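You operate a simulated robot arm through the tools that you are given. There is no shell and no other tool.

You are at the controls of a simulated two-armed robot. One attempt, no reset.

## Task
Take the clear bottle marked middle and leave it on the deck of the cart. Fetch the brown sleeve and set it on top of the brown wooden block. Fetch the brown bottle by the sink and stand it on the top of the pump bench. Put the green bottle marked middle on the side table away on the front of the bottle table. Screw the cap back on the bottle marked sweet. Take the small bottle with the purple capsule and leave it on the top of the cooler. Take the yellow-label bottle labelled "pink" from the top of the table by the store rack and put it on top of the shut carton there. Put two of the capsuled bottles from the card crate on the top of the pale table. Take the bottle marked crisp on the top of the pump bench and put it away on the top of the table under the corker. Take the pink sponge and put it on the ledge. Take the yellow chalk and leave it in the clean crate. Pull the corks drawer open. Any order will do. Set down upright: clear bottle marked middle, brown bottle by the sink, green bottle marked middle, small bottle with the purple capsule, yellow-label bottle, capsuled bottle, bottle marked crisp.

The check looks at the end state, three seconds after you hand in, the way a careful person would. Anything else that was tipped, shoved, dropped, spilled or broken makes it a failure. A push-on lid holds only when it is set on centred and level and pressed home; a screw cap is set on level and turned clockwise until tight.

## Robot
Two 7-joint arms with fingered hands on one trunk, on a base that drives. Base frame: it is fixed to the floor where the robot stands at the start and does not move with it; the origin is under the middle of the robot, x ahead of it, y to its left, z up; the surface under the hand at the start is at about z = 0.86. Lengths are in m, angles in degrees, forces in N, time in s.
The left shoulder is at the start at [0.073, 0.155, 1.184], the right one opposite. With the tool pointing down near the work surface each hand reaches from about 0.44 to 0.86 m from the robot's upright axis, wherever it stands, measured 20 degrees to its own side. Places, roughly: bottle marked crisp [0.5, 2.25, 1]; bottle marked sweet [-5.75, -2, 1]; brown bottle by the sink (8x8x30 cm) [-1.4, 0.4, 1]; brown sleeve [-1.25, 0.25, 1]; capsuled bottle (6x6x24 cm) [-2, 4.9, 0.7]; clean crate [-4, 1.75, 1]; corks drawer [-2.6, -2.9, 0.9]; deck of the cart [-3.9, -0.6, 0.5]; front of the bottle table (44x18 cm) [0.46, 0.14, 0.72]; green bottle marked middle [-5.75, -1.5, 1]; ledge (22x17 cm) [0.46, 2.94, 0.34]; pink sponge (10x6x4 cm) [-1.7, 0.7, 0.9]; shut carton [-3.25, -2.5, 1]; small bottle with the purple capsule [-3.75, -2.5, 1]; top of the cooler [0.6, -0.4, 0.9]; top of the pale table [-3.9, 0.2, 0.8]; top of the pump bench [0.7, 1.9, 0.8]; top of the table under the corker [-1.5, 2.3, 0.9]; wooden block (31x24x7 cm) [-3.7, -0.6, 0.6]; yellow chalk [-1.5, -0.25, 1]; yellow-label bottle [-3.5, -2.75, 1]. Payload 4 kg a hand.
The tool frame of a hand sits at the grasp point between the pads (the TCP): z along the fingers, y along the line on which they close. The tips reach 0.03 m beyond it. The gripper opens to 0.104 m. The gripper's body begins 0.035 m behind the TCP. The gripper is a hand of 3 fingers: y runs from the thumb to the fingers, the wrist lies at [-0.015, -0.104, -0.178] in the tool frame, and closing takes about 1.5 s.
Orientation is that of the tool frame in the base frame, as a unit quaternion [w, x, y, z]. With the fingers straight down and the wrist toward the robot, the tool's x, y and z point along [0, 1, 0], [1, 0, 0] and [0, 0, -1] of the base frame.

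## Interface
- The arms move only by the tool drive_tool. It takes "left_steps", "right_steps" or both (then of equal length, played together; a hand with none holds still); each is a list of rows, each an object (a shift or turn left out is 0, a gripper value left out holds the last) with "linear": the shift along the tool's x, y, z in units of 40 mm (1.0 is 40 mm), a list of three; "dr": the turn, a rotation vector about the tool's x, y, z in units of 6 degrees (1.0 is 6 degrees), a list of three. In form: [{"linear": [dx, dy, dz], "dr": [rx, ry, rz]}, ...]. A call has 1 to 20 rows; each row shifts and turns the commanded pose from where the row before left it, along the tool's axes as they then stand. "left_grip" and "right_grip" are, for a hand that has rows, the finger opening in m, from 0 to 0.104, set as the call begins (left out, the last holds). A call with a number of a shift or a turn outside -1 to 1 is refused whole. Each row takes 0.2 s and may step no farther than 0.05 m and 8.6 degrees from the row before; otherwise, or with a gripper value out of range, the whole call is refused. A pose out of reach is approached as far as the arm can. The call stops where the force on the tool passes 40 N (or 10 N more than at its start, if that is more) or the arm is blocked; 0.2 s more then pass. Each finger travels about 0.153 m/s and halts on what it meets, pressing with about 30 N; the grip force reading is that of the motor and also rises with nothing between the fingers. The clock runs only during rows and for 0.2 s after the last one: add rows that do not move to give the fingers time. The reply holds the time, the measured pose of the TCP, the force on the tool along the base axes, the opening and the grip force, in the units named above and with some noise, with the torque about the TCP (base axes, N m) and any sound that the robot's microphone picked up.
- Cameras (640 x 400 px; columns grow to the right, rows downward): "scene" is now at [0.137, -0.0044, 1.4043]; the picture's right is [-0.06, -1.00, 0.00], its down [-0.66, 0.04, -0.75] and it looks along [0.75, -0.05, -0.66] (base axes); focal length 255 px, centre (320, 200). "left" rides on the left gripper at [-0.064, -0.094, -0.117] in its tool frame; the picture's right is [-0.72, -0.33, 0.61], its down [0.64, -0.65, 0.40] and it looks along [0.27, 0.68, 0.68] (tool axes); focal length 238 px, centre (320, 200). "right" rides on the right gripper at [0.064, -0.094, -0.117] in its tool frame; the picture's right is [-0.72, 0.33, -0.61], its down [-0.64, -0.65, 0.40] and it looks along [-0.27, 0.68, 0.68] (tool axes); focal length 238 px, centre (320, 200). There is no depth. A picture from a camera that has moved, and an enlarged one, comes with that camera's place and axes in the base frame and with its lens.
- snapshot(camera): a new picture of that camera. No time passes.
- raise_lower(by): slides the trunk up (or, below 0, down) by that many m; the arms and the scene camera ride with it, the base frame stays. It gives what a move gives, with no picture.
- roll_base(legs): drives the robot by 1 to 6 legs, each [ahead, left, turn to the left] in m, m and degrees, along the robot's own axes; the way and the turn of a leg run together, so that a leg with both is an arc; at most 1.5 m and 180 degrees a leg. The arms and the cameras ride along, it lands a little off, and it stops where it bumps. It gives what a move gives.
- move_fingers(index, middle, thumb_bend, thumb_turn, hand): sets how far each is bent, from 0 (flat) to 1 (curled in); at 0.3 the hand is open as for a grip, at 0.7 the pads meet at the TCP. One left out holds its place. A second passes; each finger stops where it meets its share of the squeeze, and holds until it gets a number again. A gripper value or a shape takes the hand back. It gives what a move gives, with no picture; readings hold the bend of each and the force on the fingers (four entries, about 0 where the hand has none), thumb and palm. thumb_turn goes from beside the hand (0) to across from the fingers (1), as for a grip.
- set_grasp(shape, hand): the hand has 3 fingers and takes this shape, open, in about a second: jaw (thumb against the fingers, like two jaws); tri (thumb and two fingers); tip (a fingertip pinch); poke (one finger out to press); point (the index stretched); flat (the hand flat); cup (the hand cupped); fist (a fist). The gripper value then closes the fingers along that shape, each until it touches; the sizes above hold for jaw. It gives what a move gives, with no picture.
- turn_head(pan, tilt): turns the head with the scene camera to pan (to the left, within 86 degrees either way) and tilt (down, from -29 to 69), counted from straight ahead of the robot. It gives what a move gives.
- zoom(camera, box): a new picture of the part [left, top, right, bottom] of that camera's present view, enlarged. No time passes.
- close_job(): hands the job in; it is judged then, once.

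Places have to be worked out from the pictures, the camera data and where the tool is seen. Open the grippers and draw the arms clear of the work before you hand the job in, unless the task says otherwise.

The tools are called after ">>>" as name(argument=value, ...) on one line, values as JSON. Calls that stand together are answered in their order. drive_tool: Moves the arms, as the interface text tells. Its arguments: {"type":"object","properties":{"left_steps":{"type":"array"},"left_grip":{"type":"number"},"right_steps":{"type":"array"},"right_grip":{"type":"number"}},"required":[]} The other tools are called the same way: raise_lower (by) slides the trunk up or down; set_grasp (shape, hand) gives the hand a shape; move_fingers (index, middle, thumb_bend, thumb_turn, hand) moves the fingers one by one; roll_base (legs) drives the base; turn_head (pan, tilt) turns the head that bears the scene camera; snapshot (camera) takes a picture; zoom (camera, box) takes an enlarged picture of a part of a camera's view; close_job () hands the job in.

At the start:

```text
t: 0.0
left_ee_pos: [0.5086, 0.2668, 1.2107]
left_orientation: [0.0, 0.707, 0.707, 0.0]
left_force: [0.1, 0.1, -0.1]
left_ft_torque: [0.0, 0.03, 0.01]
left_width: 0.1035
left_grip_force: 0.1
left_shape: jaw
left_bend: [0.3, 0.3, 0.3, 0.98]
left_finger forces: [0.0, 0.0, 0.1, 0.0, 0.1, 0.1]
right_ee_pos: [0.5616, -0.2422, 1.1279]
right_orientation: [-0.001, 0.707, 0.707, 0.0]
right_force: [-0.3, 0.6, 0.5]
right_ft_torque: [0.01, 0.0, 0.02]
right_width: 0.1037
right_grip_force: 0.0
right_shape: jaw
right_bend: [0.3, 0.3, 0.3, 0.98]
right_finger forces: [0.0, 0.1, 0.1, 0.0, 0.0, 0.1]
trunk travel left (down, up): [-0.6, 0.34]
robot x, y, heading: [-0.0027, -0.0034, -0.1]
head pan, tilt: [-3.6, 41.2]
```

scene: 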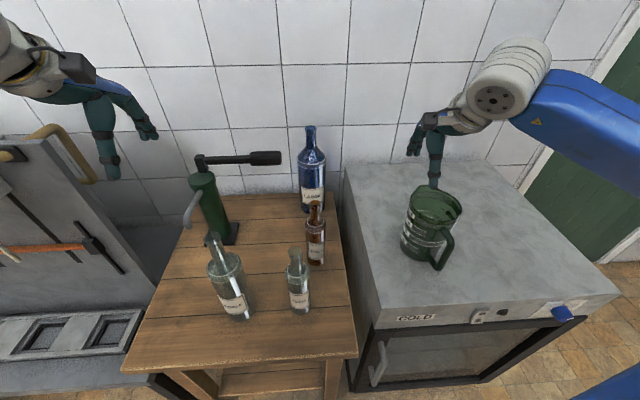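
right: 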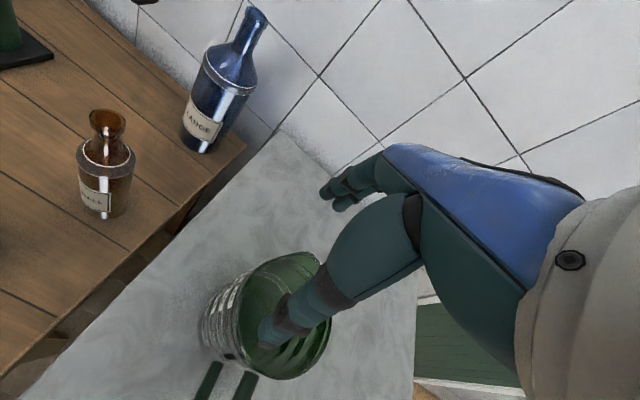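
left: 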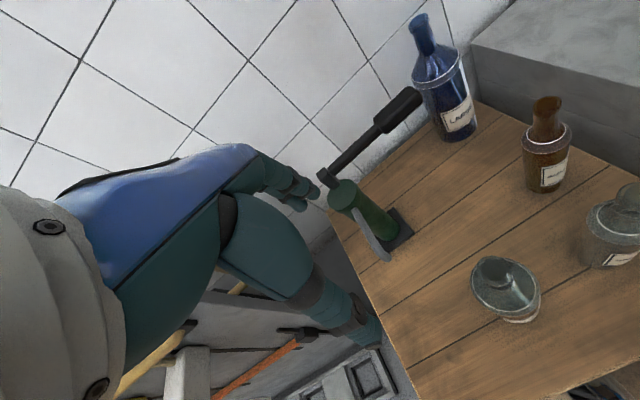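

I start by looking closely at the table ahead to read the labels and judge positions.

>>> zoom(camera="scene", box=[180, 120, 380, 340])

>>> snapshot(camera="scene")

```text
1.82 times, centred on (280, 230) of scene
camera zoom: at [0.137, -0.0044, 1.4043], right [-0.06, -1.0, 0.0], down [-0.66, 0.04, -0.75], along [0.75, -0.05, -0.66], focal length 464 px, centre (393, 146)
```

zoom: 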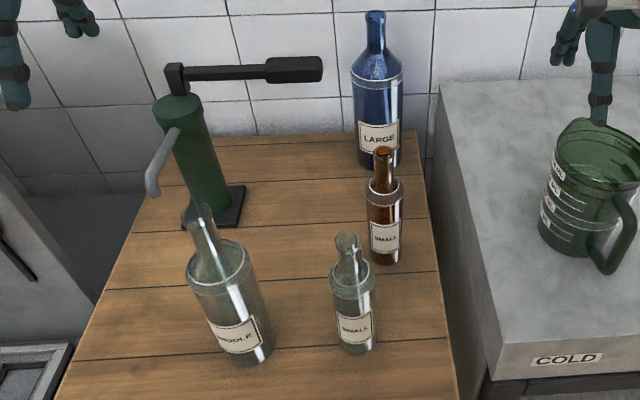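

```text
taken
camera scene: at [0.137, -0.0044, 1.4043], right [-0.06, -1.0, 0.0], down [-0.66, 0.04, -0.75], along [0.75, -0.05, -0.66], focal length 255 px, centre (320, 200)
```

scene: 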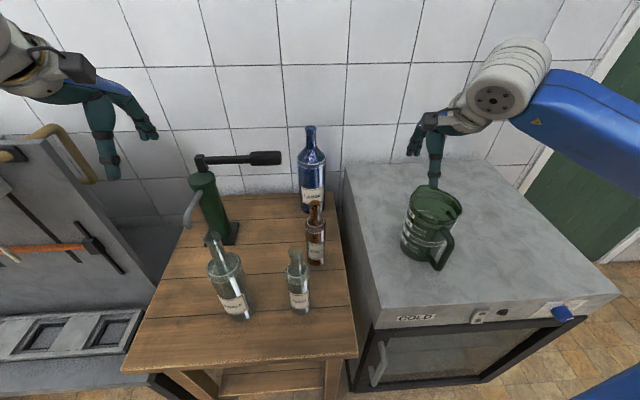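

The clear "MIDDLE" bottle stands at about (0.48, 0.20) on the front of the bottle table. Before acting I look around the room with the head.

>>> turn_head(pan=70, tilt=15)

>>> snapshot(camera="scene")

>>> turn_head(pan=-70, tilt=15)

>>> snapshot(camera="scene")

```text
t: 1.5
left_ee_pos: [0.5063, 0.2658, 1.2127]
left_orientation: [0.0, 0.707, 0.707, 0.0]
left_force: [-0.1, -0.2, 0.3]
left_ft_torque: [-0.02, 0.01, -0.01]
left_width: 0.1034
left_grip_force: 0.0
left_shape: jaw
left_bend: [0.3, 0.3, 0.3, 0.98]
left_finger forces: [0.0, 0.0, 0.0, 0.0, 0.0, 0.0]
right_ee_pos: [0.5598, -0.2423, 1.13]
right_orientation: [0.001, 0.707, 0.707, 0.001]
right_force: [0.2, -0.3, -0.9]
right_ft_torque: [-0.02, -0.01, -0.01]
right_width: 0.1036
right_grip_force: 0.0
right_shape: jaw
right_bend: [0.3, 0.3, 0.3, 0.98]
right_finger forces: [0.1, 0.0, 0.0, 0.0, 0.0, 0.0]
trunk travel left (down, up): [-0.6, 0.34]
robot x, y, heading: [0.0042, -0.0006, -0.1]
head pan, tilt: [70.0, 15.0]
```

```text
taken
camera scene: at [0.085, 0.0888, 1.4457], right [0.94, -0.34, 0.0], down [-0.09, -0.24, -0.97], along [0.33, 0.91, -0.26], focal length 255 px, centre (320, 200)
```

scene: 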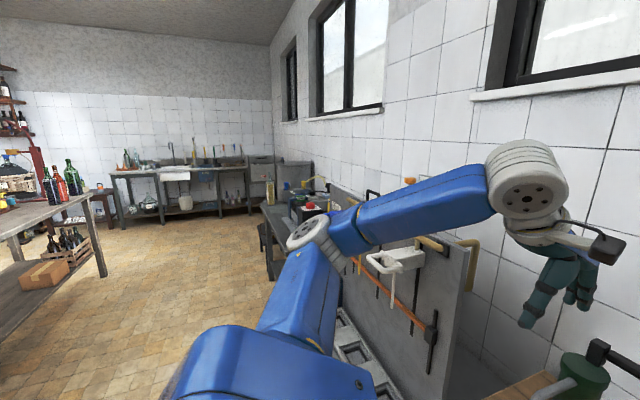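

```text
t: 3.7
left_ee_pos: [0.5084, 0.2664, 1.2129]
left_orientation: [0.0, 0.707, 0.707, 0.0]
left_force: [-0.5, -0.1, -0.3]
left_ft_torque: [-0.03, -0.01, 0.02]
left_width: 0.1036
left_grip_force: 0.1
left_shape: jaw
left_bend: [0.3, 0.3, 0.3, 0.98]
left_finger forces: [0.0, 0.0, 0.0, 0.0, 0.0, 0.0]
right_ee_pos: [0.5603, -0.2416, 1.1281]
right_orientation: [0.0, 0.706, 0.708, 0.001]
right_force: [0.0, -0.6, -0.3]
right_ft_torque: [0.01, -0.04, -0.02]
right_width: 0.1037
right_grip_force: 0.0
right_shape: jaw
right_bend: [0.3, 0.3, 0.3, 0.98]
right_finger forces: [0.0, 0.0, 0.0, 0.0, 0.0, 0.0]
trunk travel left (down, up): [-0.6, 0.34]
robot x, y, heading: [-0.0028, 0.0027, -0.0]
head pan, tilt: [-70.0, 15.0]
```

```text
taken
camera scene: at [0.085, -0.0869, 1.4457], right [-0.94, -0.34, 0.0], down [-0.09, 0.24, -0.97], along [0.33, -0.91, -0.26], focal length 255 px, centre (320, 200)
```

scene: 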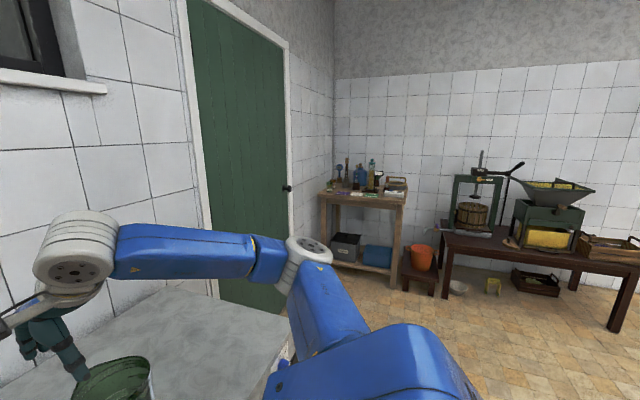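

The room is large, with work along its walls. I first put the left hand above the neck of the clear middle bottle (judged at about (0.478, 0.19), top near z 1.0), and check.

>>> turn_head(pan=10, tilt=40)

>>> drive_tool(left_steps=[{"linear": [-0.5, -0.19, 0.6]}, {"linear": [-0.5, -0.19, 0.6]}, {"linear": [-0.5, -0.19, 0.6]}, {"linear": [-0.47, -0.19, 0.6]}, {"linear": [0, 0, 0]}], left_grip=0.104)

>>> snapshot(camera="left")

>>> snapshot(camera="scene")

```text
t: 5.2
left_ee_pos: [0.5086, 0.2666, 1.2125]
left_orientation: [0.0, 0.707, 0.707, -0.001]
left_force: [0.0, 0.1, 0.3]
left_ft_torque: [-0.02, -0.03, -0.04]
left_width: 0.1038
left_grip_force: 0.1
left_shape: jaw
left_bend: [0.3, 0.3, 0.3, 0.98]
left_finger forces: [0.0, 0.0, 0.0, 0.0, 0.0, 0.0]
right_ee_pos: [0.5601, -0.2412, 1.1282]
right_orientation: [0.0, 0.707, 0.707, 0.0]
right_force: [-0.2, 0.1, 1.0]
right_ft_torque: [0.03, -0.02, 0.02]
right_width: 0.1034
right_grip_force: 0.1
right_shape: jaw
right_bend: [0.3, 0.3, 0.3, 0.98]
right_finger forces: [0.0, 0.0, 0.0, 0.1, 0.0, 0.1]
trunk travel left (down, up): [-0.6, 0.34]
robot x, y, heading: [-0.0009, 0.0008, 0.2]
head pan, tilt: [10.0, 40.0]
```

```text
t: 6.4
left_ee_pos: [0.4761, 0.1854, 1.1165]
left_orientation: [0.0, 0.707, 0.707, 0.001]
left_force: [0.4, -0.3, 0.2]
left_ft_torque: [-0.01, -0.01, -0.02]
left_width: 0.1036
left_grip_force: 0.0
left_shape: jaw
left_bend: [0.3, 0.3, 0.3, 0.98]
left_finger forces: [0.0, 0.1, 0.1, 0.1, 0.0, 0.0]
right_ee_pos: [0.5604, -0.2415, 1.1282]
right_orientation: [-0.001, 0.707, 0.707, 0.0]
right_force: [0.5, -0.3, 0.3]
right_ft_torque: [0.0, -0.02, -0.01]
right_width: 0.1037
right_grip_force: 0.2
right_shape: jaw
right_bend: [0.3, 0.3, 0.3, 0.98]
right_finger forces: [0.1, 0.0, 0.0, 0.1, 0.0, 0.0]
trunk travel left (down, up): [-0.6, 0.34]
robot x, y, heading: [-0.0019, -0.0033, 0.1]
head pan, tilt: [10.0, 40.0]
```

```text
taken
camera left: at [0.3812, 0.1232, 1.2335], right [-0.33, -0.72, -0.61], down [-0.65, 0.64, -0.4], along [0.68, 0.27, -0.68], focal length 238 px, centre (320, 200)
```

left: 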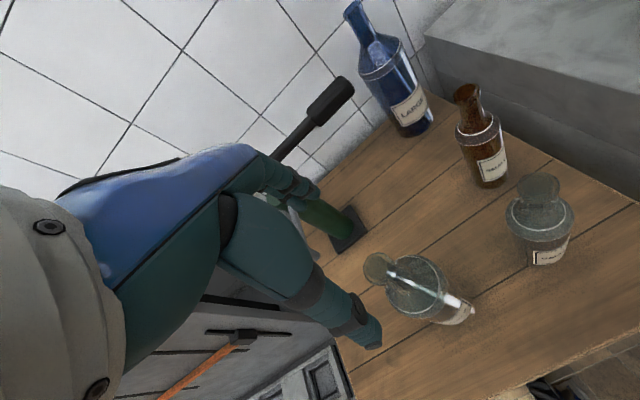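

```text
taken
camera scene: at [0.1364, 0.0153, 1.4061], right [0.17, -0.98, 0.0], down [-0.63, -0.11, -0.76], along [0.75, 0.13, -0.64], focal length 255 px, centre (320, 200)
```

scene: 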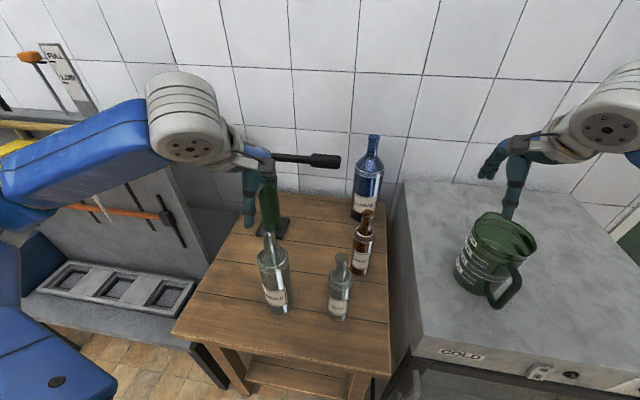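

The mouth of the bottle projects nearly under the TCP, at about (0.481, 0.185, 0.995). I lower the left hand over the neck to z about 0.97.

>>> drive_tool(left_steps=[{"linear": [0, 0.12, 0.8]}, {"linear": [0, 0, 0.8]}, {"linear": [0, 0, 0.8]}, {"linear": [0, 0, 0.7]}, {"linear": [0, 0, 0.5]}, {"linear": [0, 0, 0]}])

>>> snapshot(camera="left")

>>> zoom(camera="scene", box=[180, 150, 380, 330])

```text
t: 7.8
left_ee_pos: [0.4808, 0.1873, 0.9716]
left_orientation: [0.0, 0.707, 0.707, 0.0]
left_force: [0.6, -0.6, -0.4]
left_ft_torque: [-0.01, -0.02, -0.03]
left_width: 0.1037
left_grip_force: 0.0
left_shape: jaw
left_bend: [0.3, 0.3, 0.3, 0.98]
left_finger forces: [0.0, 0.1, 0.0, 0.0, 0.0, 0.0]
right_ee_pos: [0.56, -0.2418, 1.1292]
right_orientation: [0.0, 0.707, 0.707, 0.0]
right_force: [-0.2, 0.3, -0.1]
right_ft_torque: [0.0, 0.01, 0.02]
right_width: 0.1036
right_grip_force: 0.0
right_shape: jaw
right_bend: [0.3, 0.3, 0.3, 0.98]
right_finger forces: [0.0, 0.0, 0.0, 0.1, 0.1, 0.0]
trunk travel left (down, up): [-0.6, 0.34]
robot x, y, heading: [-0.0006, 0.0014, 0.4]
head pan, tilt: [10.0, 40.0]
```

```text
taken
camera left: at [0.3855, 0.1256, 1.0891], right [-0.33, -0.72, -0.61], down [-0.65, 0.64, -0.4], along [0.68, 0.27, -0.68], focal length 238 px, centre (320, 200)
```

left: 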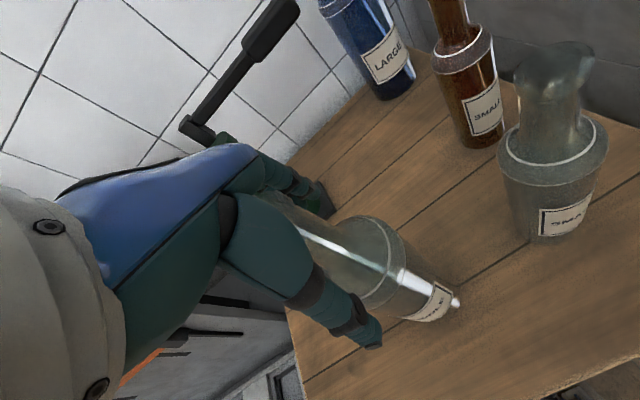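

```text
2.22 times, centred on (280, 240) of scene
camera zoom: at [0.1364, 0.0153, 1.406], right [0.17, -0.98, 0.0], down [-0.63, -0.11, -0.76], along [0.75, 0.13, -0.64], focal length 568 px, centre (409, 111)
```

zoom: 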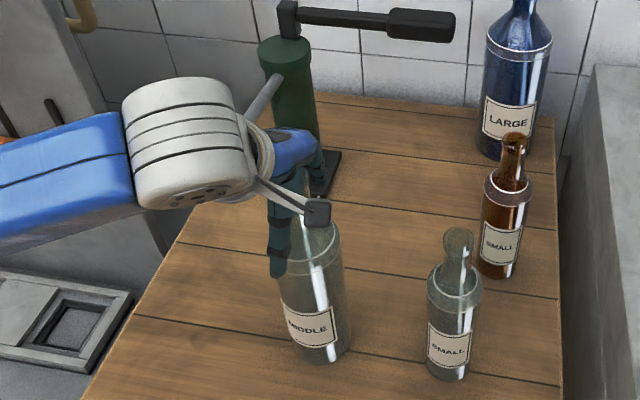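

The neck is hidden between thumb and fingers as expected. I close the left hand on it.

>>> drive_tool(left_steps=[{"linear": [0, 0, 0]}, {"linear": [0, 0, 0]}, {"linear": [0, 0, 0]}, {"linear": [0, 0, 0]}, {"linear": [0, 0, 0]}, {"linear": [0, 0, 0]}, {"linear": [0, 0, 0]}, {"linear": [0, 0, 0]}], left_grip=0.0)

>>> snapshot(camera="left")

```text
t: 9.6
left_ee_pos: [0.4794, 0.1881, 0.9721]
left_orientation: [0.001, 0.707, 0.707, 0.001]
left_force: [1.6, 0.7, 11.1]
left_ft_torque: [0.06, -0.27, -0.01]
left_width: 0.0302
left_grip_force: 30.3
left_shape: jaw
left_bend: [0.74, 0.58, 0.74, 1.0]
left_finger forces: [16.1, 12.3, 0.0, 0.0, 21.1, 0.0]
right_ee_pos: [0.561, -0.2417, 1.1292]
right_orientation: [0.0, 0.707, 0.707, 0.001]
right_force: [0.6, 0.3, -0.2]
right_ft_torque: [-0.01, -0.02, 0.01]
right_width: 0.1038
right_grip_force: 0.0
right_shape: jaw
right_bend: [0.3, 0.3, 0.3, 0.98]
right_finger forces: [0.0, 0.0, 0.0, 0.0, 0.1, 0.1]
trunk travel left (down, up): [-0.6, 0.34]
robot x, y, heading: [-0.0024, -0.0016, -0.2]
head pan, tilt: [10.0, 40.0]
```

```text
taken
camera left: at [0.3848, 0.1253, 1.0901], right [-0.32, -0.72, -0.61], down [-0.65, 0.64, -0.41], along [0.69, 0.27, -0.68], focal length 238 px, centre (320, 200)
```

left: 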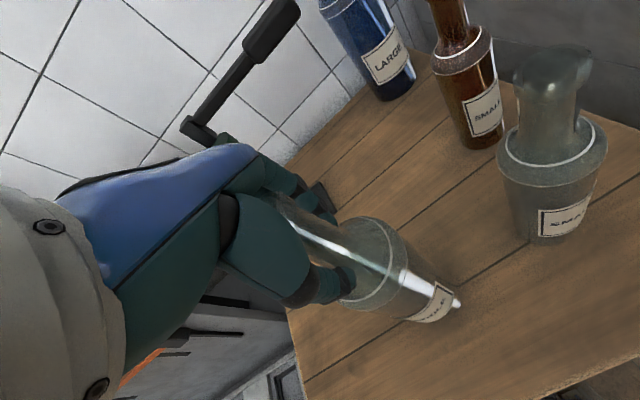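

Width 0.030 with 30 N: the neck is held. I lift straight up.

>>> drive_tool(left_steps=[{"linear": [0, 0, -0.3]}, {"linear": [0, 0, -0.7]}, {"linear": [0, 0, -0.8]}, {"linear": [0, 0, -0.8]}, {"linear": [0, 0, -0.8]}, {"linear": [0, 0, -0.8]}, {"linear": [0, 0, 0]}])

>>> snapshot(camera="scene")

>>> snapshot(camera="left")

```text
t: 11.2
left_ee_pos: [0.4842, 0.1878, 1.1399]
left_orientation: [0.0, 0.707, 0.707, 0.0]
left_force: [0.1, 0.2, -4.7]
left_ft_torque: [0.06, -0.07, 0.0]
left_width: 0.0266
left_grip_force: 29.9
left_shape: jaw
left_bend: [0.74, 0.61, 0.76, 1.0]
left_finger forces: [15.2, 7.6, 0.1, 0.1, 20.3, 0.0]
right_ee_pos: [0.5607, -0.2421, 1.1288]
right_orientation: [0.0, 0.707, 0.707, 0.0]
right_force: [0.1, 0.2, 0.7]
right_ft_torque: [0.01, -0.01, 0.01]
right_width: 0.1034
right_grip_force: 0.1
right_shape: jaw
right_bend: [0.3, 0.3, 0.3, 0.98]
right_finger forces: [0.0, 0.1, 0.0, 0.0, 0.0, 0.0]
trunk travel left (down, up): [-0.6, 0.34]
robot x, y, heading: [0.0012, 0.0002, 0.3]
head pan, tilt: [10.0, 40.0]
```

```text
taken
camera scene: at [0.1377, 0.0155, 1.4059], right [0.17, -0.98, 0.0], down [-0.64, -0.11, -0.76], along [0.75, 0.13, -0.65], focal length 255 px, centre (320, 200)
```

scene: 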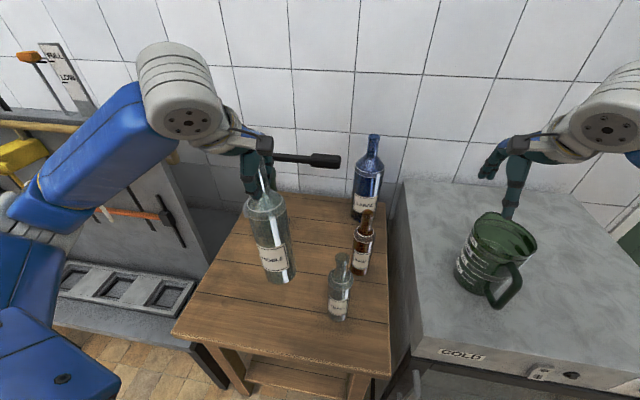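

```text
taken
camera left: at [0.389, 0.1244, 1.2571], right [-0.33, -0.72, -0.61], down [-0.65, 0.64, -0.4], along [0.68, 0.27, -0.68], focal length 238 px, centre (320, 200)
```

left: 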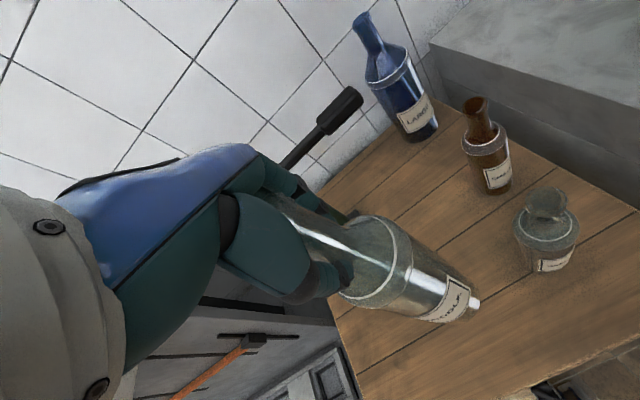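

The bottle is held and clear of the table. I look as far behind as the head allows before backing away.

>>> turn_head(pan=86, tilt=25)

>>> snapshot(camera="scene")

>>> turn_head(pan=-86, tilt=25)

>>> snapshot(camera="scene")

```text
t: 12.7
left_ee_pos: [0.4841, 0.188, 1.1399]
left_orientation: [0.0, 0.707, 0.707, 0.0]
left_force: [-0.7, -1.2, -4.3]
left_ft_torque: [0.08, -0.04, 0.01]
left_width: 0.0262
left_grip_force: 30.2
left_shape: jaw
left_bend: [0.74, 0.61, 0.76, 1.0]
left_finger forces: [15.1, 8.2, 0.1, 0.0, 20.0, 0.0]
right_ee_pos: [0.5606, -0.2415, 1.1283]
right_orientation: [0.0, 0.707, 0.707, 0.0]
right_force: [0.6, -0.5, 0.3]
right_ft_torque: [-0.01, -0.02, 0.01]
right_width: 0.1035
right_grip_force: 0.0
right_shape: jaw
right_bend: [0.3, 0.3, 0.3, 0.98]
right_finger forces: [0.0, 0.0, 0.1, 0.0, 0.0, 0.1]
trunk travel left (down, up): [-0.6, 0.34]
robot x, y, heading: [0.003, -0.0021, -0.1]
head pan, tilt: [85.9, 25.0]
```

```text
taken
camera scene: at [0.0605, 0.0928, 1.4294], right [1.0, -0.07, 0.0], down [-0.03, -0.42, -0.91], along [0.06, 0.9, -0.42], focal length 255 px, centre (320, 200)
```

scene: 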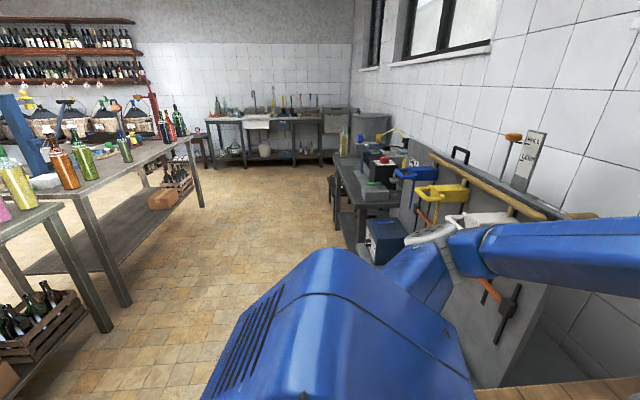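

```text
t: 15.3
left_ee_pos: [0.4857, 0.1881, 1.1406]
left_orientation: [0.0, 0.707, 0.707, 0.0]
left_force: [-0.5, -0.3, -4.1]
left_ft_torque: [0.06, -0.01, 0.05]
left_width: 0.0264
left_grip_force: 29.7
left_shape: jaw
left_bend: [0.74, 0.61, 0.76, 1.0]
left_finger forces: [15.2, 8.0, 0.0, 0.0, 20.1, 0.1]
right_ee_pos: [0.5609, -0.242, 1.1278]
right_orientation: [0.0, 0.707, 0.707, 0.0]
right_force: [-0.5, 0.2, -0.1]
right_ft_torque: [-0.02, 0.0, 0.0]
right_width: 0.1036
right_grip_force: 0.0
right_shape: jaw
right_bend: [0.3, 0.3, 0.3, 0.98]
right_finger forces: [0.1, 0.1, 0.0, 0.0, 0.1, 0.1]
trunk travel left (down, up): [-0.6, 0.34]
robot x, y, heading: [0.0001, -0.0016, 0.0]
head pan, tilt: [-85.9, 25.0]
```

```text
taken
camera scene: at [0.0604, -0.0911, 1.4294], right [-1.0, -0.07, 0.0], down [-0.03, 0.42, -0.91], along [0.06, -0.9, -0.42], focal length 255 px, centre (320, 200)
```

scene: 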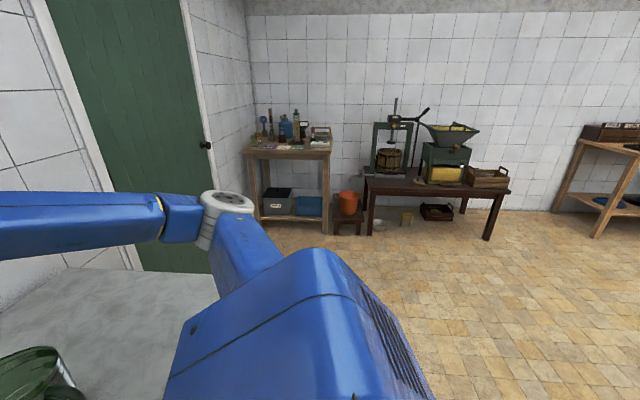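

A work table lies behind the robot around x < −1. I back up a little, then turn around to face it.

>>> roll_base(legs=[[-0.2, 0, 0], [0, 0, -170]])

>>> turn_head(pan=0, tilt=30)

>>> snapshot(camera="scene")

```text
t: 23.7
left_ee_pos: [-0.6279, -0.2905, 1.1396]
left_orientation: [0.0, 0.782, -0.623, 0.0]
left_force: [0.1, 0.2, -5.2]
left_ft_torque: [-0.02, 0.06, -0.01]
left_width: 0.026
left_grip_force: 29.6
left_shape: jaw
left_bend: [0.74, 0.62, 0.76, 1.0]
left_finger forces: [15.5, 7.5, 0.0, 0.0, 19.8, 0.1]
right_ee_pos: [-0.7997, 0.1112, 1.1277]
right_orientation: [0.0, 0.782, -0.623, 0.0]
right_force: [0.0, 0.5, 1.4]
right_ft_torque: [0.03, 0.0, 0.01]
right_width: 0.1036
right_grip_force: 0.1
right_shape: jaw
right_bend: [0.3, 0.3, 0.3, 0.98]
right_finger forces: [0.1, 0.0, 0.1, 0.0, 0.0, 0.1]
trunk travel left (down, up): [-0.6, 0.34]
robot x, y, heading: [-0.2005, -0.0003, -166.9]
head pan, tilt: [-85.9, 25.0]
```

```text
t: 25.3
left_ee_pos: [-0.6271, -0.2909, 1.1402]
left_orientation: [0.001, 0.782, -0.623, -0.001]
left_force: [-1.1, -0.1, -4.2]
left_ft_torque: [-0.07, 0.02, 0.02]
left_width: 0.0261
left_grip_force: 29.4
left_shape: jaw
left_bend: [0.74, 0.62, 0.76, 1.0]
left_finger forces: [15.7, 7.5, 0.0, 0.1, 20.4, 0.0]
right_ee_pos: [-0.7973, 0.1116, 1.1275]
right_orientation: [0.001, 0.782, -0.623, -0.001]
right_force: [1.5, 0.1, 0.2]
right_ft_torque: [0.0, 0.01, 0.03]
right_width: 0.1036
right_grip_force: 0.0
right_shape: jaw
right_bend: [0.3, 0.3, 0.3, 0.98]
right_finger forces: [0.1, 0.1, 0.0, 0.1, 0.0, 0.0]
trunk travel left (down, up): [-0.6, 0.34]
robot x, y, heading: [-0.1962, 0.0006, -167.2]
head pan, tilt: [0.0, 30.0]
```

```text
taken
camera scene: at [-0.34, -0.0313, 1.4212], right [-0.22, 0.98, 0.0], down [0.49, 0.11, -0.86], along [-0.84, -0.19, -0.5], focal length 255 px, centre (320, 200)
```

scene: 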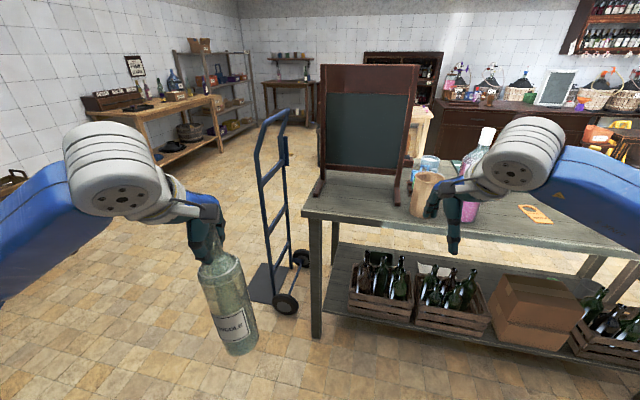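

The chalkboard table stands ahead, with the brown sleeve near (425,195). I zoom to read the table.

>>> zoom(camera="scene", box=[300, 60, 640, 270])

>>> snapshot(camera="right")

```text
1.88 times, centred on (470, 165) of scene
camera zoom: at [-0.34, -0.0313, 1.4212], right [-0.22, 0.98, 0.0], down [0.49, 0.11, -0.86], along [-0.84, -0.19, -0.5], focal length 481 px, centre (38, 266)
```

zoom: 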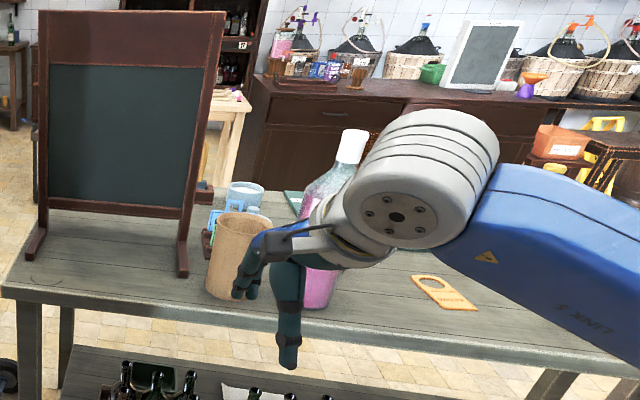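

```text
taken
camera right: at [-0.691, 0.0699, 1.2447], right [-0.48, 0.63, 0.61], down [0.49, 0.77, -0.41], along [-0.73, 0.11, -0.68], focal length 238 px, centre (320, 200)
```

right: 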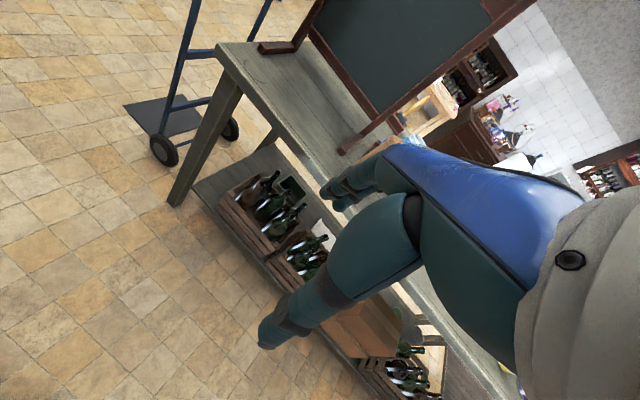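

The sleeve is the tan cylinder at about (-1.26, 0.19), between the chalkboard and the pink bottle. I draw both hands back and up before driving toward the table.

>>> drive_tool(left_steps=[{"linear": [0.7, -0.2, -0.6]}, {"linear": [0.7, -0.2, -0.6]}, {"linear": [0.7, -0.2, -0.6]}, {"linear": [0.7, -0.2, -0.6]}, {"linear": [0, 0, 0]}], right_steps=[{"linear": [0, -0.5, -0.9]}, {"linear": [0, -0.5, -0.9]}, {"linear": [0, -0.5, -0.9]}, {"linear": [0, -0.5, -0.9]}, {"linear": [0, 0, 0]}])

>>> roll_base(legs=[[0, 0, -13], [0.35, 0, 0]])

>>> turn_head(pan=0, tilt=42)

>>> snapshot(camera="scene")

>>> snapshot(camera="right")

```text
t: 26.5
left_ee_pos: [-0.5718, -0.3942, 1.2349]
left_orientation: [0.001, 0.782, -0.624, -0.001]
left_force: [-0.2, 0.8, -4.8]
left_ft_torque: [-0.04, -0.01, 0.03]
left_width: 0.0261
left_grip_force: 30.0
left_shape: jaw
left_bend: [0.74, 0.62, 0.76, 1.0]
left_finger forces: [15.8, 6.9, 0.0, 0.0, 20.7, 0.0]
right_ee_pos: [-0.7203, 0.1267, 1.2739]
right_orientation: [0.001, 0.782, -0.623, -0.001]
right_force: [1.1, -0.2, 0.5]
right_ft_torque: [0.02, 0.02, -0.02]
right_width: 0.1039
right_grip_force: 0.2
right_shape: jaw
right_bend: [0.3, 0.3, 0.3, 0.98]
right_finger forces: [0.0, 0.0, 0.1, 0.0, 0.0, 0.0]
trunk travel left (down, up): [-0.6, 0.34]
robot x, y, heading: [-0.1983, 0.002, -166.9]
head pan, tilt: [0.0, 30.0]
```

```text
t: 29.7
left_ee_pos: [-1.0115, -0.2894, 1.2366]
left_orientation: [-0.001, -0.701, 0.713, 0.002]
left_force: [0.3, 0.1, -3.9]
left_ft_torque: [-0.03, 0.04, 0.02]
left_width: 0.026
left_grip_force: 30.1
left_shape: jaw
left_bend: [0.74, 0.62, 0.76, 1.0]
left_finger forces: [15.9, 8.4, 0.0, 0.0, 20.9, 0.0]
right_ee_pos: [-1.0328, 0.2532, 1.2753]
right_orientation: [-0.001, -0.701, 0.713, 0.002]
right_force: [-0.4, 0.1, 0.4]
right_ft_torque: [0.02, -0.01, 0.0]
right_width: 0.1037
right_grip_force: 0.1
right_shape: jaw
right_bend: [0.3, 0.3, 0.3, 0.98]
right_finger forces: [0.0, 0.1, 0.0, 0.0, 0.0, 0.0]
trunk travel left (down, up): [-0.6, 0.34]
robot x, y, heading: [-0.5589, 0.0031, 179.0]
head pan, tilt: [0.0, 30.0]
```

```text
t: 30.4
left_ee_pos: [-1.0145, -0.2888, 1.2361]
left_orientation: [-0.001, -0.701, 0.713, 0.001]
left_force: [0.3, -0.2, -5.2]
left_ft_torque: [-0.09, 0.03, 0.03]
left_width: 0.0261
left_grip_force: 29.7
left_shape: jaw
left_bend: [0.74, 0.73, 0.76, 1.0]
left_finger forces: [15.9, 8.2, 0.0, 0.0, 20.9, 0.1]
right_ee_pos: [-1.0334, 0.2524, 1.275]
right_orientation: [0.0, -0.701, 0.713, 0.001]
right_force: [0.3, -1.3, 0.3]
right_ft_torque: [0.02, 0.02, -0.02]
right_width: 0.1037
right_grip_force: 0.0
right_shape: jaw
right_bend: [0.3, 0.3, 0.3, 0.98]
right_finger forces: [0.0, 0.0, 0.0, 0.1, 0.1, 0.0]
trunk travel left (down, up): [-0.6, 0.34]
robot x, y, heading: [-0.5578, 0.0038, 178.9]
head pan, tilt: [0.0, 42.0]
```

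```text
taken
camera scene: at [-0.6968, 0.0057, 1.403], right [0.02, 1.0, 0.0], down [0.67, -0.01, -0.74], along [-0.74, 0.01, -0.67], focal length 255 px, centre (320, 200)
```

scene: 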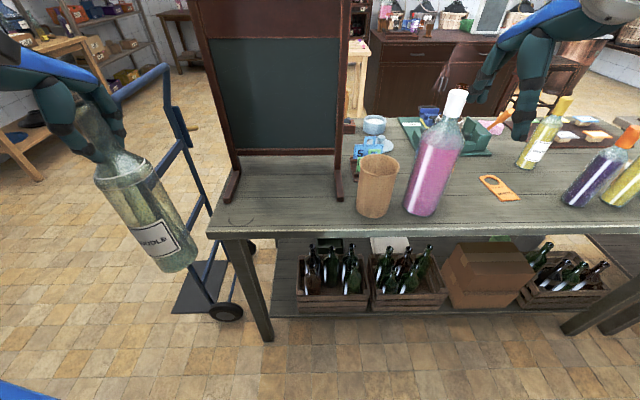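

```text
taken
camera right: at [-0.9405, 0.1864, 1.3899], right [-0.31, 0.72, 0.62], down [0.66, 0.63, -0.41], along [-0.68, 0.28, -0.68], focal length 238 px, centre (320, 200)
```

right: 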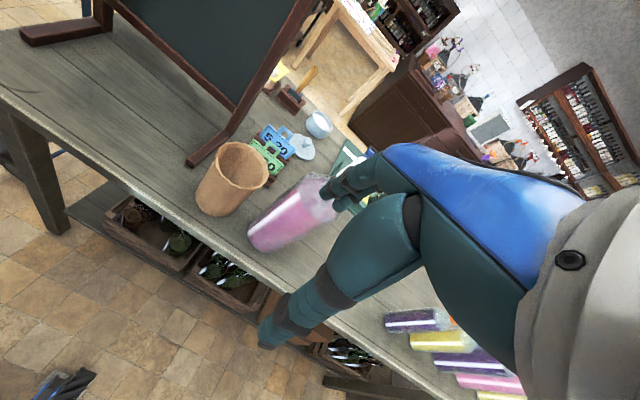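

I zoom in to see what is on this table, looking for the brown bottle, the sponge and the chalk.

>>> zoom(camera="scene", box=[330, 60, 640, 240])

>>> zoom(camera="right", box=[180, 40, 380, 260])

```text
2.06 times, centred on (485, 150) of scene
camera zoom: at [-0.6968, 0.0057, 1.403], right [0.02, 1.0, 0.0], down [0.67, -0.01, -0.74], along [-0.74, 0.01, -0.67], focal length 527 px, centre (-21, 303)
```

zoom: 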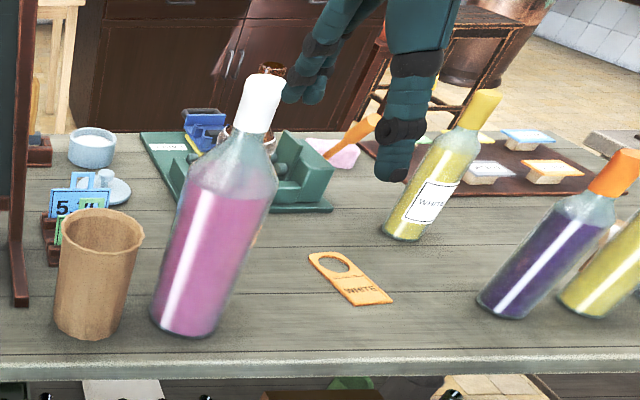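

```text
1.82 times, centred on (280, 150) of right
camera zoom: at [-0.9405, 0.1864, 1.3899], right [-0.31, 0.72, 0.62], down [0.66, 0.63, -0.41], along [-0.68, 0.28, -0.68], focal length 433 px, centre (393, 291)
```

zoom: 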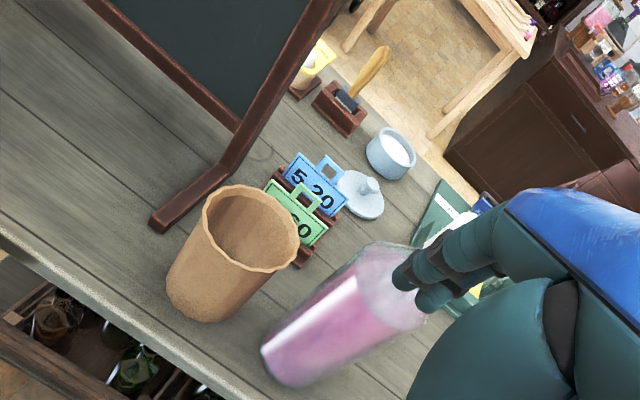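

The brown bottle's mouth shows behind the pink bottle at about (-1.41, 0.40), and the sleeve is a thin-walled tube of about 0.10 m at (-1.255, 0.168), rim near z 1.01. I'll pinch its near wall with the right hand: thumb outside, fingers inside.

>>> drive_tool(right_steps=[{"linear": [0.41, 0.87, 0]}, {"linear": [0.41, 0.87, 0]}, {"linear": [0.41, 0.87, 0]}, {"linear": [0.41, 0.87, 0.4]}, {"linear": [0.41, 0.87, 0.8]}, {"linear": [0, 0, 0.9]}, {"linear": [0, 0, 0.9]}, {"linear": [0, 0, 0]}], right_grip=0.06)

>>> snapshot(camera="right")

>>> snapshot(camera="scene")

```text
t: 32.2
left_ee_pos: [-1.0138, -0.2885, 1.2354]
left_orientation: [-0.001, -0.7, 0.714, 0.001]
left_force: [0.1, 0.0, -4.7]
left_ft_torque: [-0.06, 0.01, -0.02]
left_width: 0.0262
left_grip_force: 29.7
left_shape: jaw
left_bend: [0.74, 0.73, 0.76, 1.0]
left_finger forces: [15.8, 8.1, 0.0, 0.0, 20.7, 0.0]
right_ee_pos: [-1.2114, 0.1731, 1.1568]
right_orientation: [0.0, -0.701, 0.713, 0.002]
right_force: [0.8, -0.4, 0.0]
right_ft_torque: [0.03, -0.01, -0.02]
right_width: 0.0605
right_grip_force: 0.1
right_shape: jaw
right_bend: [0.74, 0.41, 0.66, 1.0]
right_finger forces: [0.0, 0.0, 0.0, 0.0, 0.0, 0.0]
trunk travel left (down, up): [-0.6, 0.34]
robot x, y, heading: [-0.562, 0.0061, 179.0]
head pan, tilt: [0.0, 42.0]
```

```text
taken
camera right: at [-1.117, 0.1074, 1.2723], right [-0.31, 0.72, 0.62], down [0.66, 0.63, -0.41], along [-0.68, 0.28, -0.68], focal length 238 px, centre (320, 200)
```

right: 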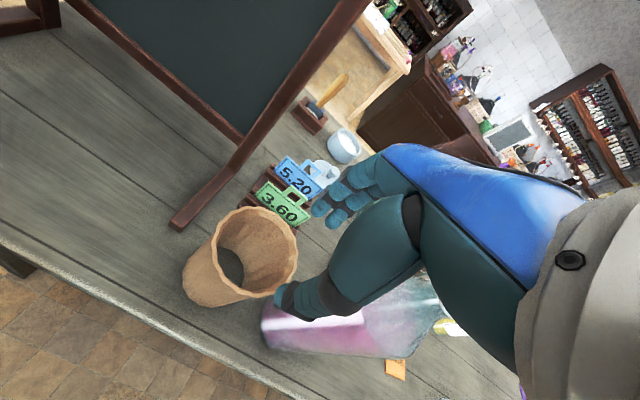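

```text
taken
camera scene: at [-0.6978, 0.0059, 1.4029], right [0.02, 1.0, 0.0], down [0.67, -0.01, -0.74], along [-0.74, 0.01, -0.67], focal length 255 px, centre (320, 200)
```

scene: 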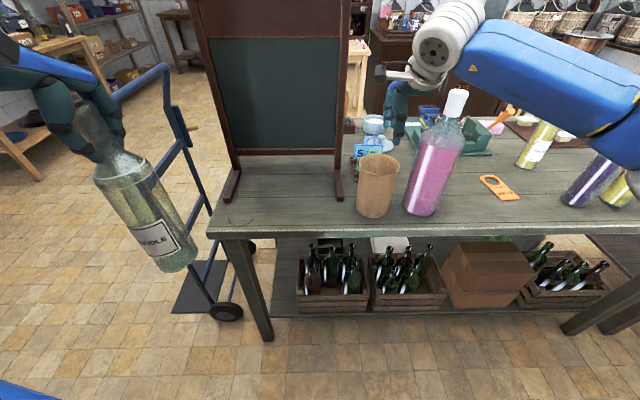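

I zoom on the rim to fix the wall position against the projected TCP drop line.

>>> zoom(camera="right", box=[160, 180, 360, 330])

>>> zoom(camera="scene", box=[330, 70, 500, 230])

```text
2.67 times, centred on (260, 255) of right
camera zoom: at [-1.117, 0.1074, 1.2723], right [-0.31, 0.72, 0.62], down [0.66, 0.63, -0.41], along [-0.68, 0.28, -0.68], focal length 636 px, centre (480, 53)
```

zoom: 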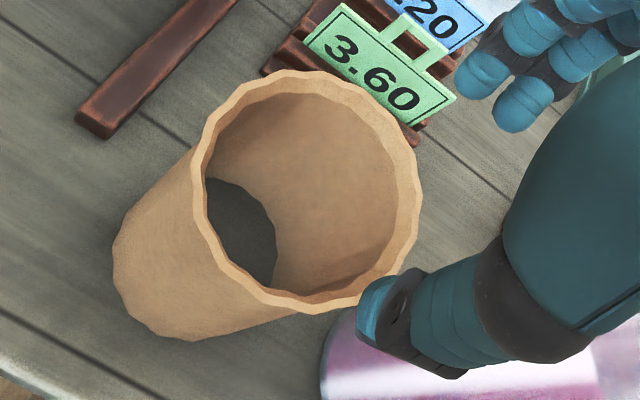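

```text
2.50 times, centred on (415, 150) of scene
camera zoom: at [-0.6978, 0.0059, 1.4029], right [0.02, 1.0, 0.0], down [0.67, -0.01, -0.74], along [-0.74, 0.01, -0.67], focal length 639 px, centre (82, 325)
```

zoom: 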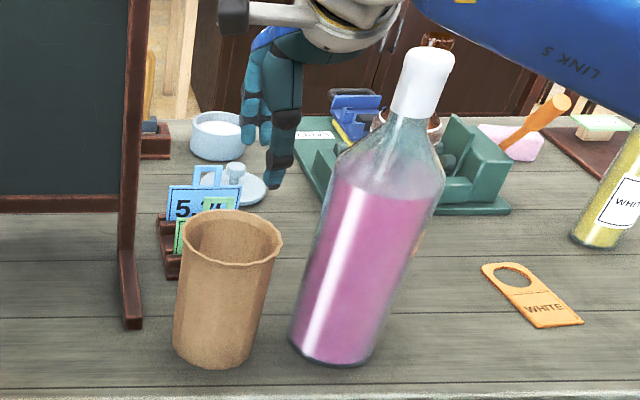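

The near wall is at about (-1.20, 0.170); the TCP is about 1 cm too deep. I correct and lower so that the fingers go inside and the thumb outside.

>>> drive_tool(right_steps=[{"linear": [0.07, -0.28, 0]}, {"linear": [0, 0, 0.8]}, {"linear": [0, 0, 0.8]}, {"linear": [0, 0, 0.7]}, {"linear": [0, 0, 0.7]}, {"linear": [0, 0, 0.7]}, {"linear": [0, 0, 0.5]}, {"linear": [0, 0, 0]}])

>>> snapshot(camera="right")

>>> zoom(camera="scene", box=[330, 70, 500, 230])

```text
t: 34.0
left_ee_pos: [-1.012, -0.2905, 1.2367]
left_orientation: [-0.001, -0.701, 0.713, 0.001]
left_force: [0.2, 0.1, -4.4]
left_ft_torque: [-0.02, 0.04, -0.02]
left_width: 0.0261
left_grip_force: 30.1
left_shape: jaw
left_bend: [0.74, 0.73, 0.76, 1.0]
left_finger forces: [15.8, 8.1, 0.0, 0.0, 20.7, 0.1]
right_ee_pos: [-1.1988, 0.1688, 0.9857]
right_orientation: [0.0, -0.701, 0.713, 0.002]
right_force: [-0.1, 0.5, 0.3]
right_ft_torque: [0.01, 0.03, 0.01]
right_width: 0.0602
right_grip_force: 0.1
right_shape: jaw
right_bend: [0.74, 0.41, 0.66, 1.0]
right_finger forces: [0.1, 0.0, 0.0, 0.0, 0.0, 0.0]
trunk travel left (down, up): [-0.6, 0.34]
robot x, y, heading: [-0.5613, 0.0029, 179.1]
head pan, tilt: [0.0, 42.0]
```

```text
taken
camera right: at [-1.1053, 0.1033, 1.1007], right [-0.31, 0.72, 0.62], down [0.66, 0.63, -0.41], along [-0.68, 0.28, -0.68], focal length 238 px, centre (320, 200)
```

right: 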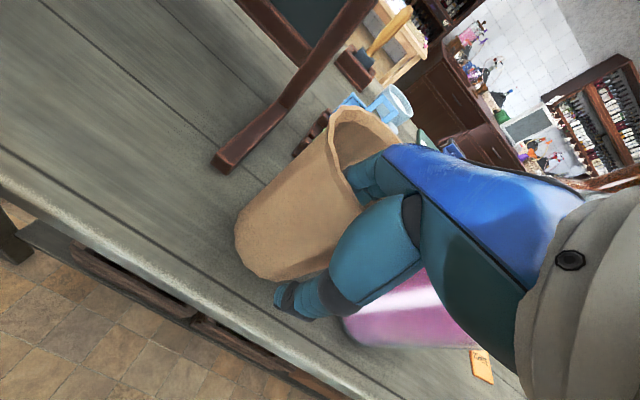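

```text
2.50 times, centred on (415, 150) of scene
camera zoom: at [-0.697, 0.0055, 1.403], right [0.02, 1.0, 0.0], down [0.67, -0.01, -0.74], along [-0.74, 0.01, -0.67], focal length 639 px, centre (82, 325)
```

zoom: 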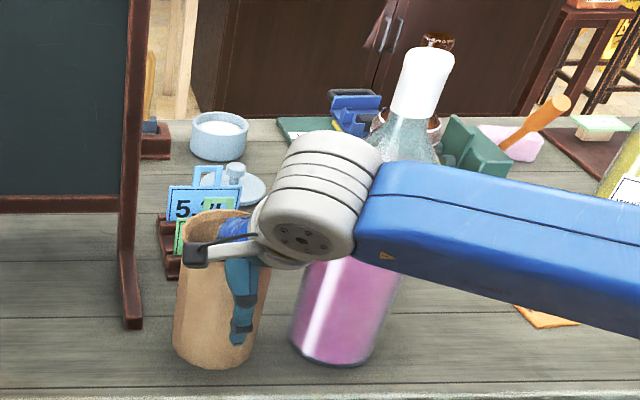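

Fingers are inside and the thumb outside with no contact force. I close the right hand on the wall.

>>> drive_tool(right_steps=[{"linear": [0, 0, 0]}, {"linear": [0, 0, 0]}, {"linear": [0, 0, 0]}, {"linear": [0, 0, 0]}, {"linear": [0, 0, 0]}, {"linear": [0, 0, 0]}], right_grip=0.0)

>>> snapshot(camera="right")

```text
t: 35.4
left_ee_pos: [-1.0142, -0.2896, 1.2354]
left_orientation: [-0.001, -0.701, 0.713, 0.001]
left_force: [-0.2, 0.2, -4.3]
left_ft_torque: [-0.04, 0.03, -0.03]
left_width: 0.026
left_grip_force: 29.9
left_shape: jaw
left_bend: [0.74, 0.73, 0.76, 1.0]
left_finger forces: [15.9, 8.2, 0.1, 0.0, 20.7, 0.0]
right_ee_pos: [-1.198, 0.1692, 0.9857]
right_orientation: [-0.001, -0.701, 0.713, 0.002]
right_force: [-0.3, -0.6, 0.1]
right_ft_torque: [0.01, 0.0, 0.01]
right_width: 0.0011
right_grip_force: 30.1
right_shape: jaw
right_bend: [0.7, 0.7, 0.73, 1.0]
right_finger forces: [18.0, 8.8, 0.1, 0.0, 26.7, 0.0]
trunk travel left (down, up): [-0.6, 0.34]
robot x, y, heading: [-0.5544, 0.0073, 178.9]
head pan, tilt: [0.0, 42.0]
```

```text
taken
camera right: at [-1.1055, 0.1034, 1.1009], right [-0.31, 0.72, 0.62], down [0.66, 0.63, -0.41], along [-0.68, 0.28, -0.68], focal length 238 px, centre (320, 200)
```

right: 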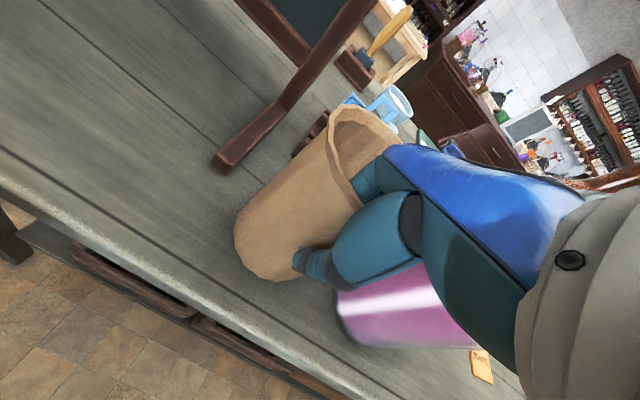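

Closed to about 1 mm, which could be the thin wall. I lift and check whether the sleeve comes along.

>>> drive_tool(right_steps=[{"linear": [0, 0, -0.3]}, {"linear": [0, 0, -0.6]}, {"linear": [0, 0, -0.8]}, {"linear": [0, 0, 0]}])

>>> snapshot(camera="right")

>>> zoom(camera="scene", box=[330, 70, 500, 230])

```text
t: 36.4
left_ee_pos: [-1.0138, -0.2892, 1.2357]
left_orientation: [0.001, -0.701, 0.713, 0.001]
left_force: [0.1, -0.5, -3.8]
left_ft_torque: [-0.08, 0.02, -0.01]
left_width: 0.0263
left_grip_force: 29.4
left_shape: jaw
left_bend: [0.74, 0.73, 0.76, 1.0]
left_finger forces: [15.8, 8.1, 0.1, 0.0, 20.7, 0.0]
right_ee_pos: [-1.1988, 0.1682, 1.054]
right_orientation: [0.0, -0.701, 0.713, 0.002]
right_force: [-0.1, -0.5, 0.5]
right_ft_torque: [0.0, 0.01, 0.03]
right_width: 0.0012
right_grip_force: 30.0
right_shape: jaw
right_bend: [0.7, 0.7, 0.73, 1.0]
right_finger forces: [18.0, 9.3, 0.1, 0.0, 27.2, 0.0]
trunk travel left (down, up): [-0.6, 0.34]
robot x, y, heading: [-0.5574, 0.0033, 178.8]
head pan, tilt: [0.0, 42.0]
```

```text
taken
camera right: at [-1.1058, 0.103, 1.1704], right [-0.31, 0.72, 0.62], down [0.66, 0.63, -0.4], along [-0.68, 0.28, -0.68], focal length 238 px, centre (320, 200)
```

right: 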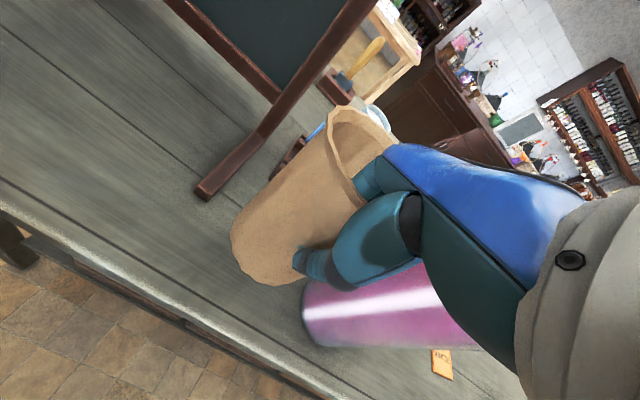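

```text
2.50 times, centred on (415, 150) of scene
camera zoom: at [-0.6975, 0.0055, 1.4029], right [0.02, 1.0, 0.0], down [0.67, -0.01, -0.74], along [-0.74, 0.01, -0.67], focal length 639 px, centre (82, 325)
```

zoom: 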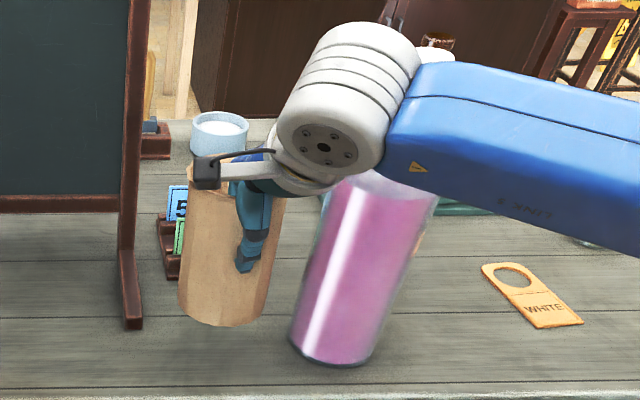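

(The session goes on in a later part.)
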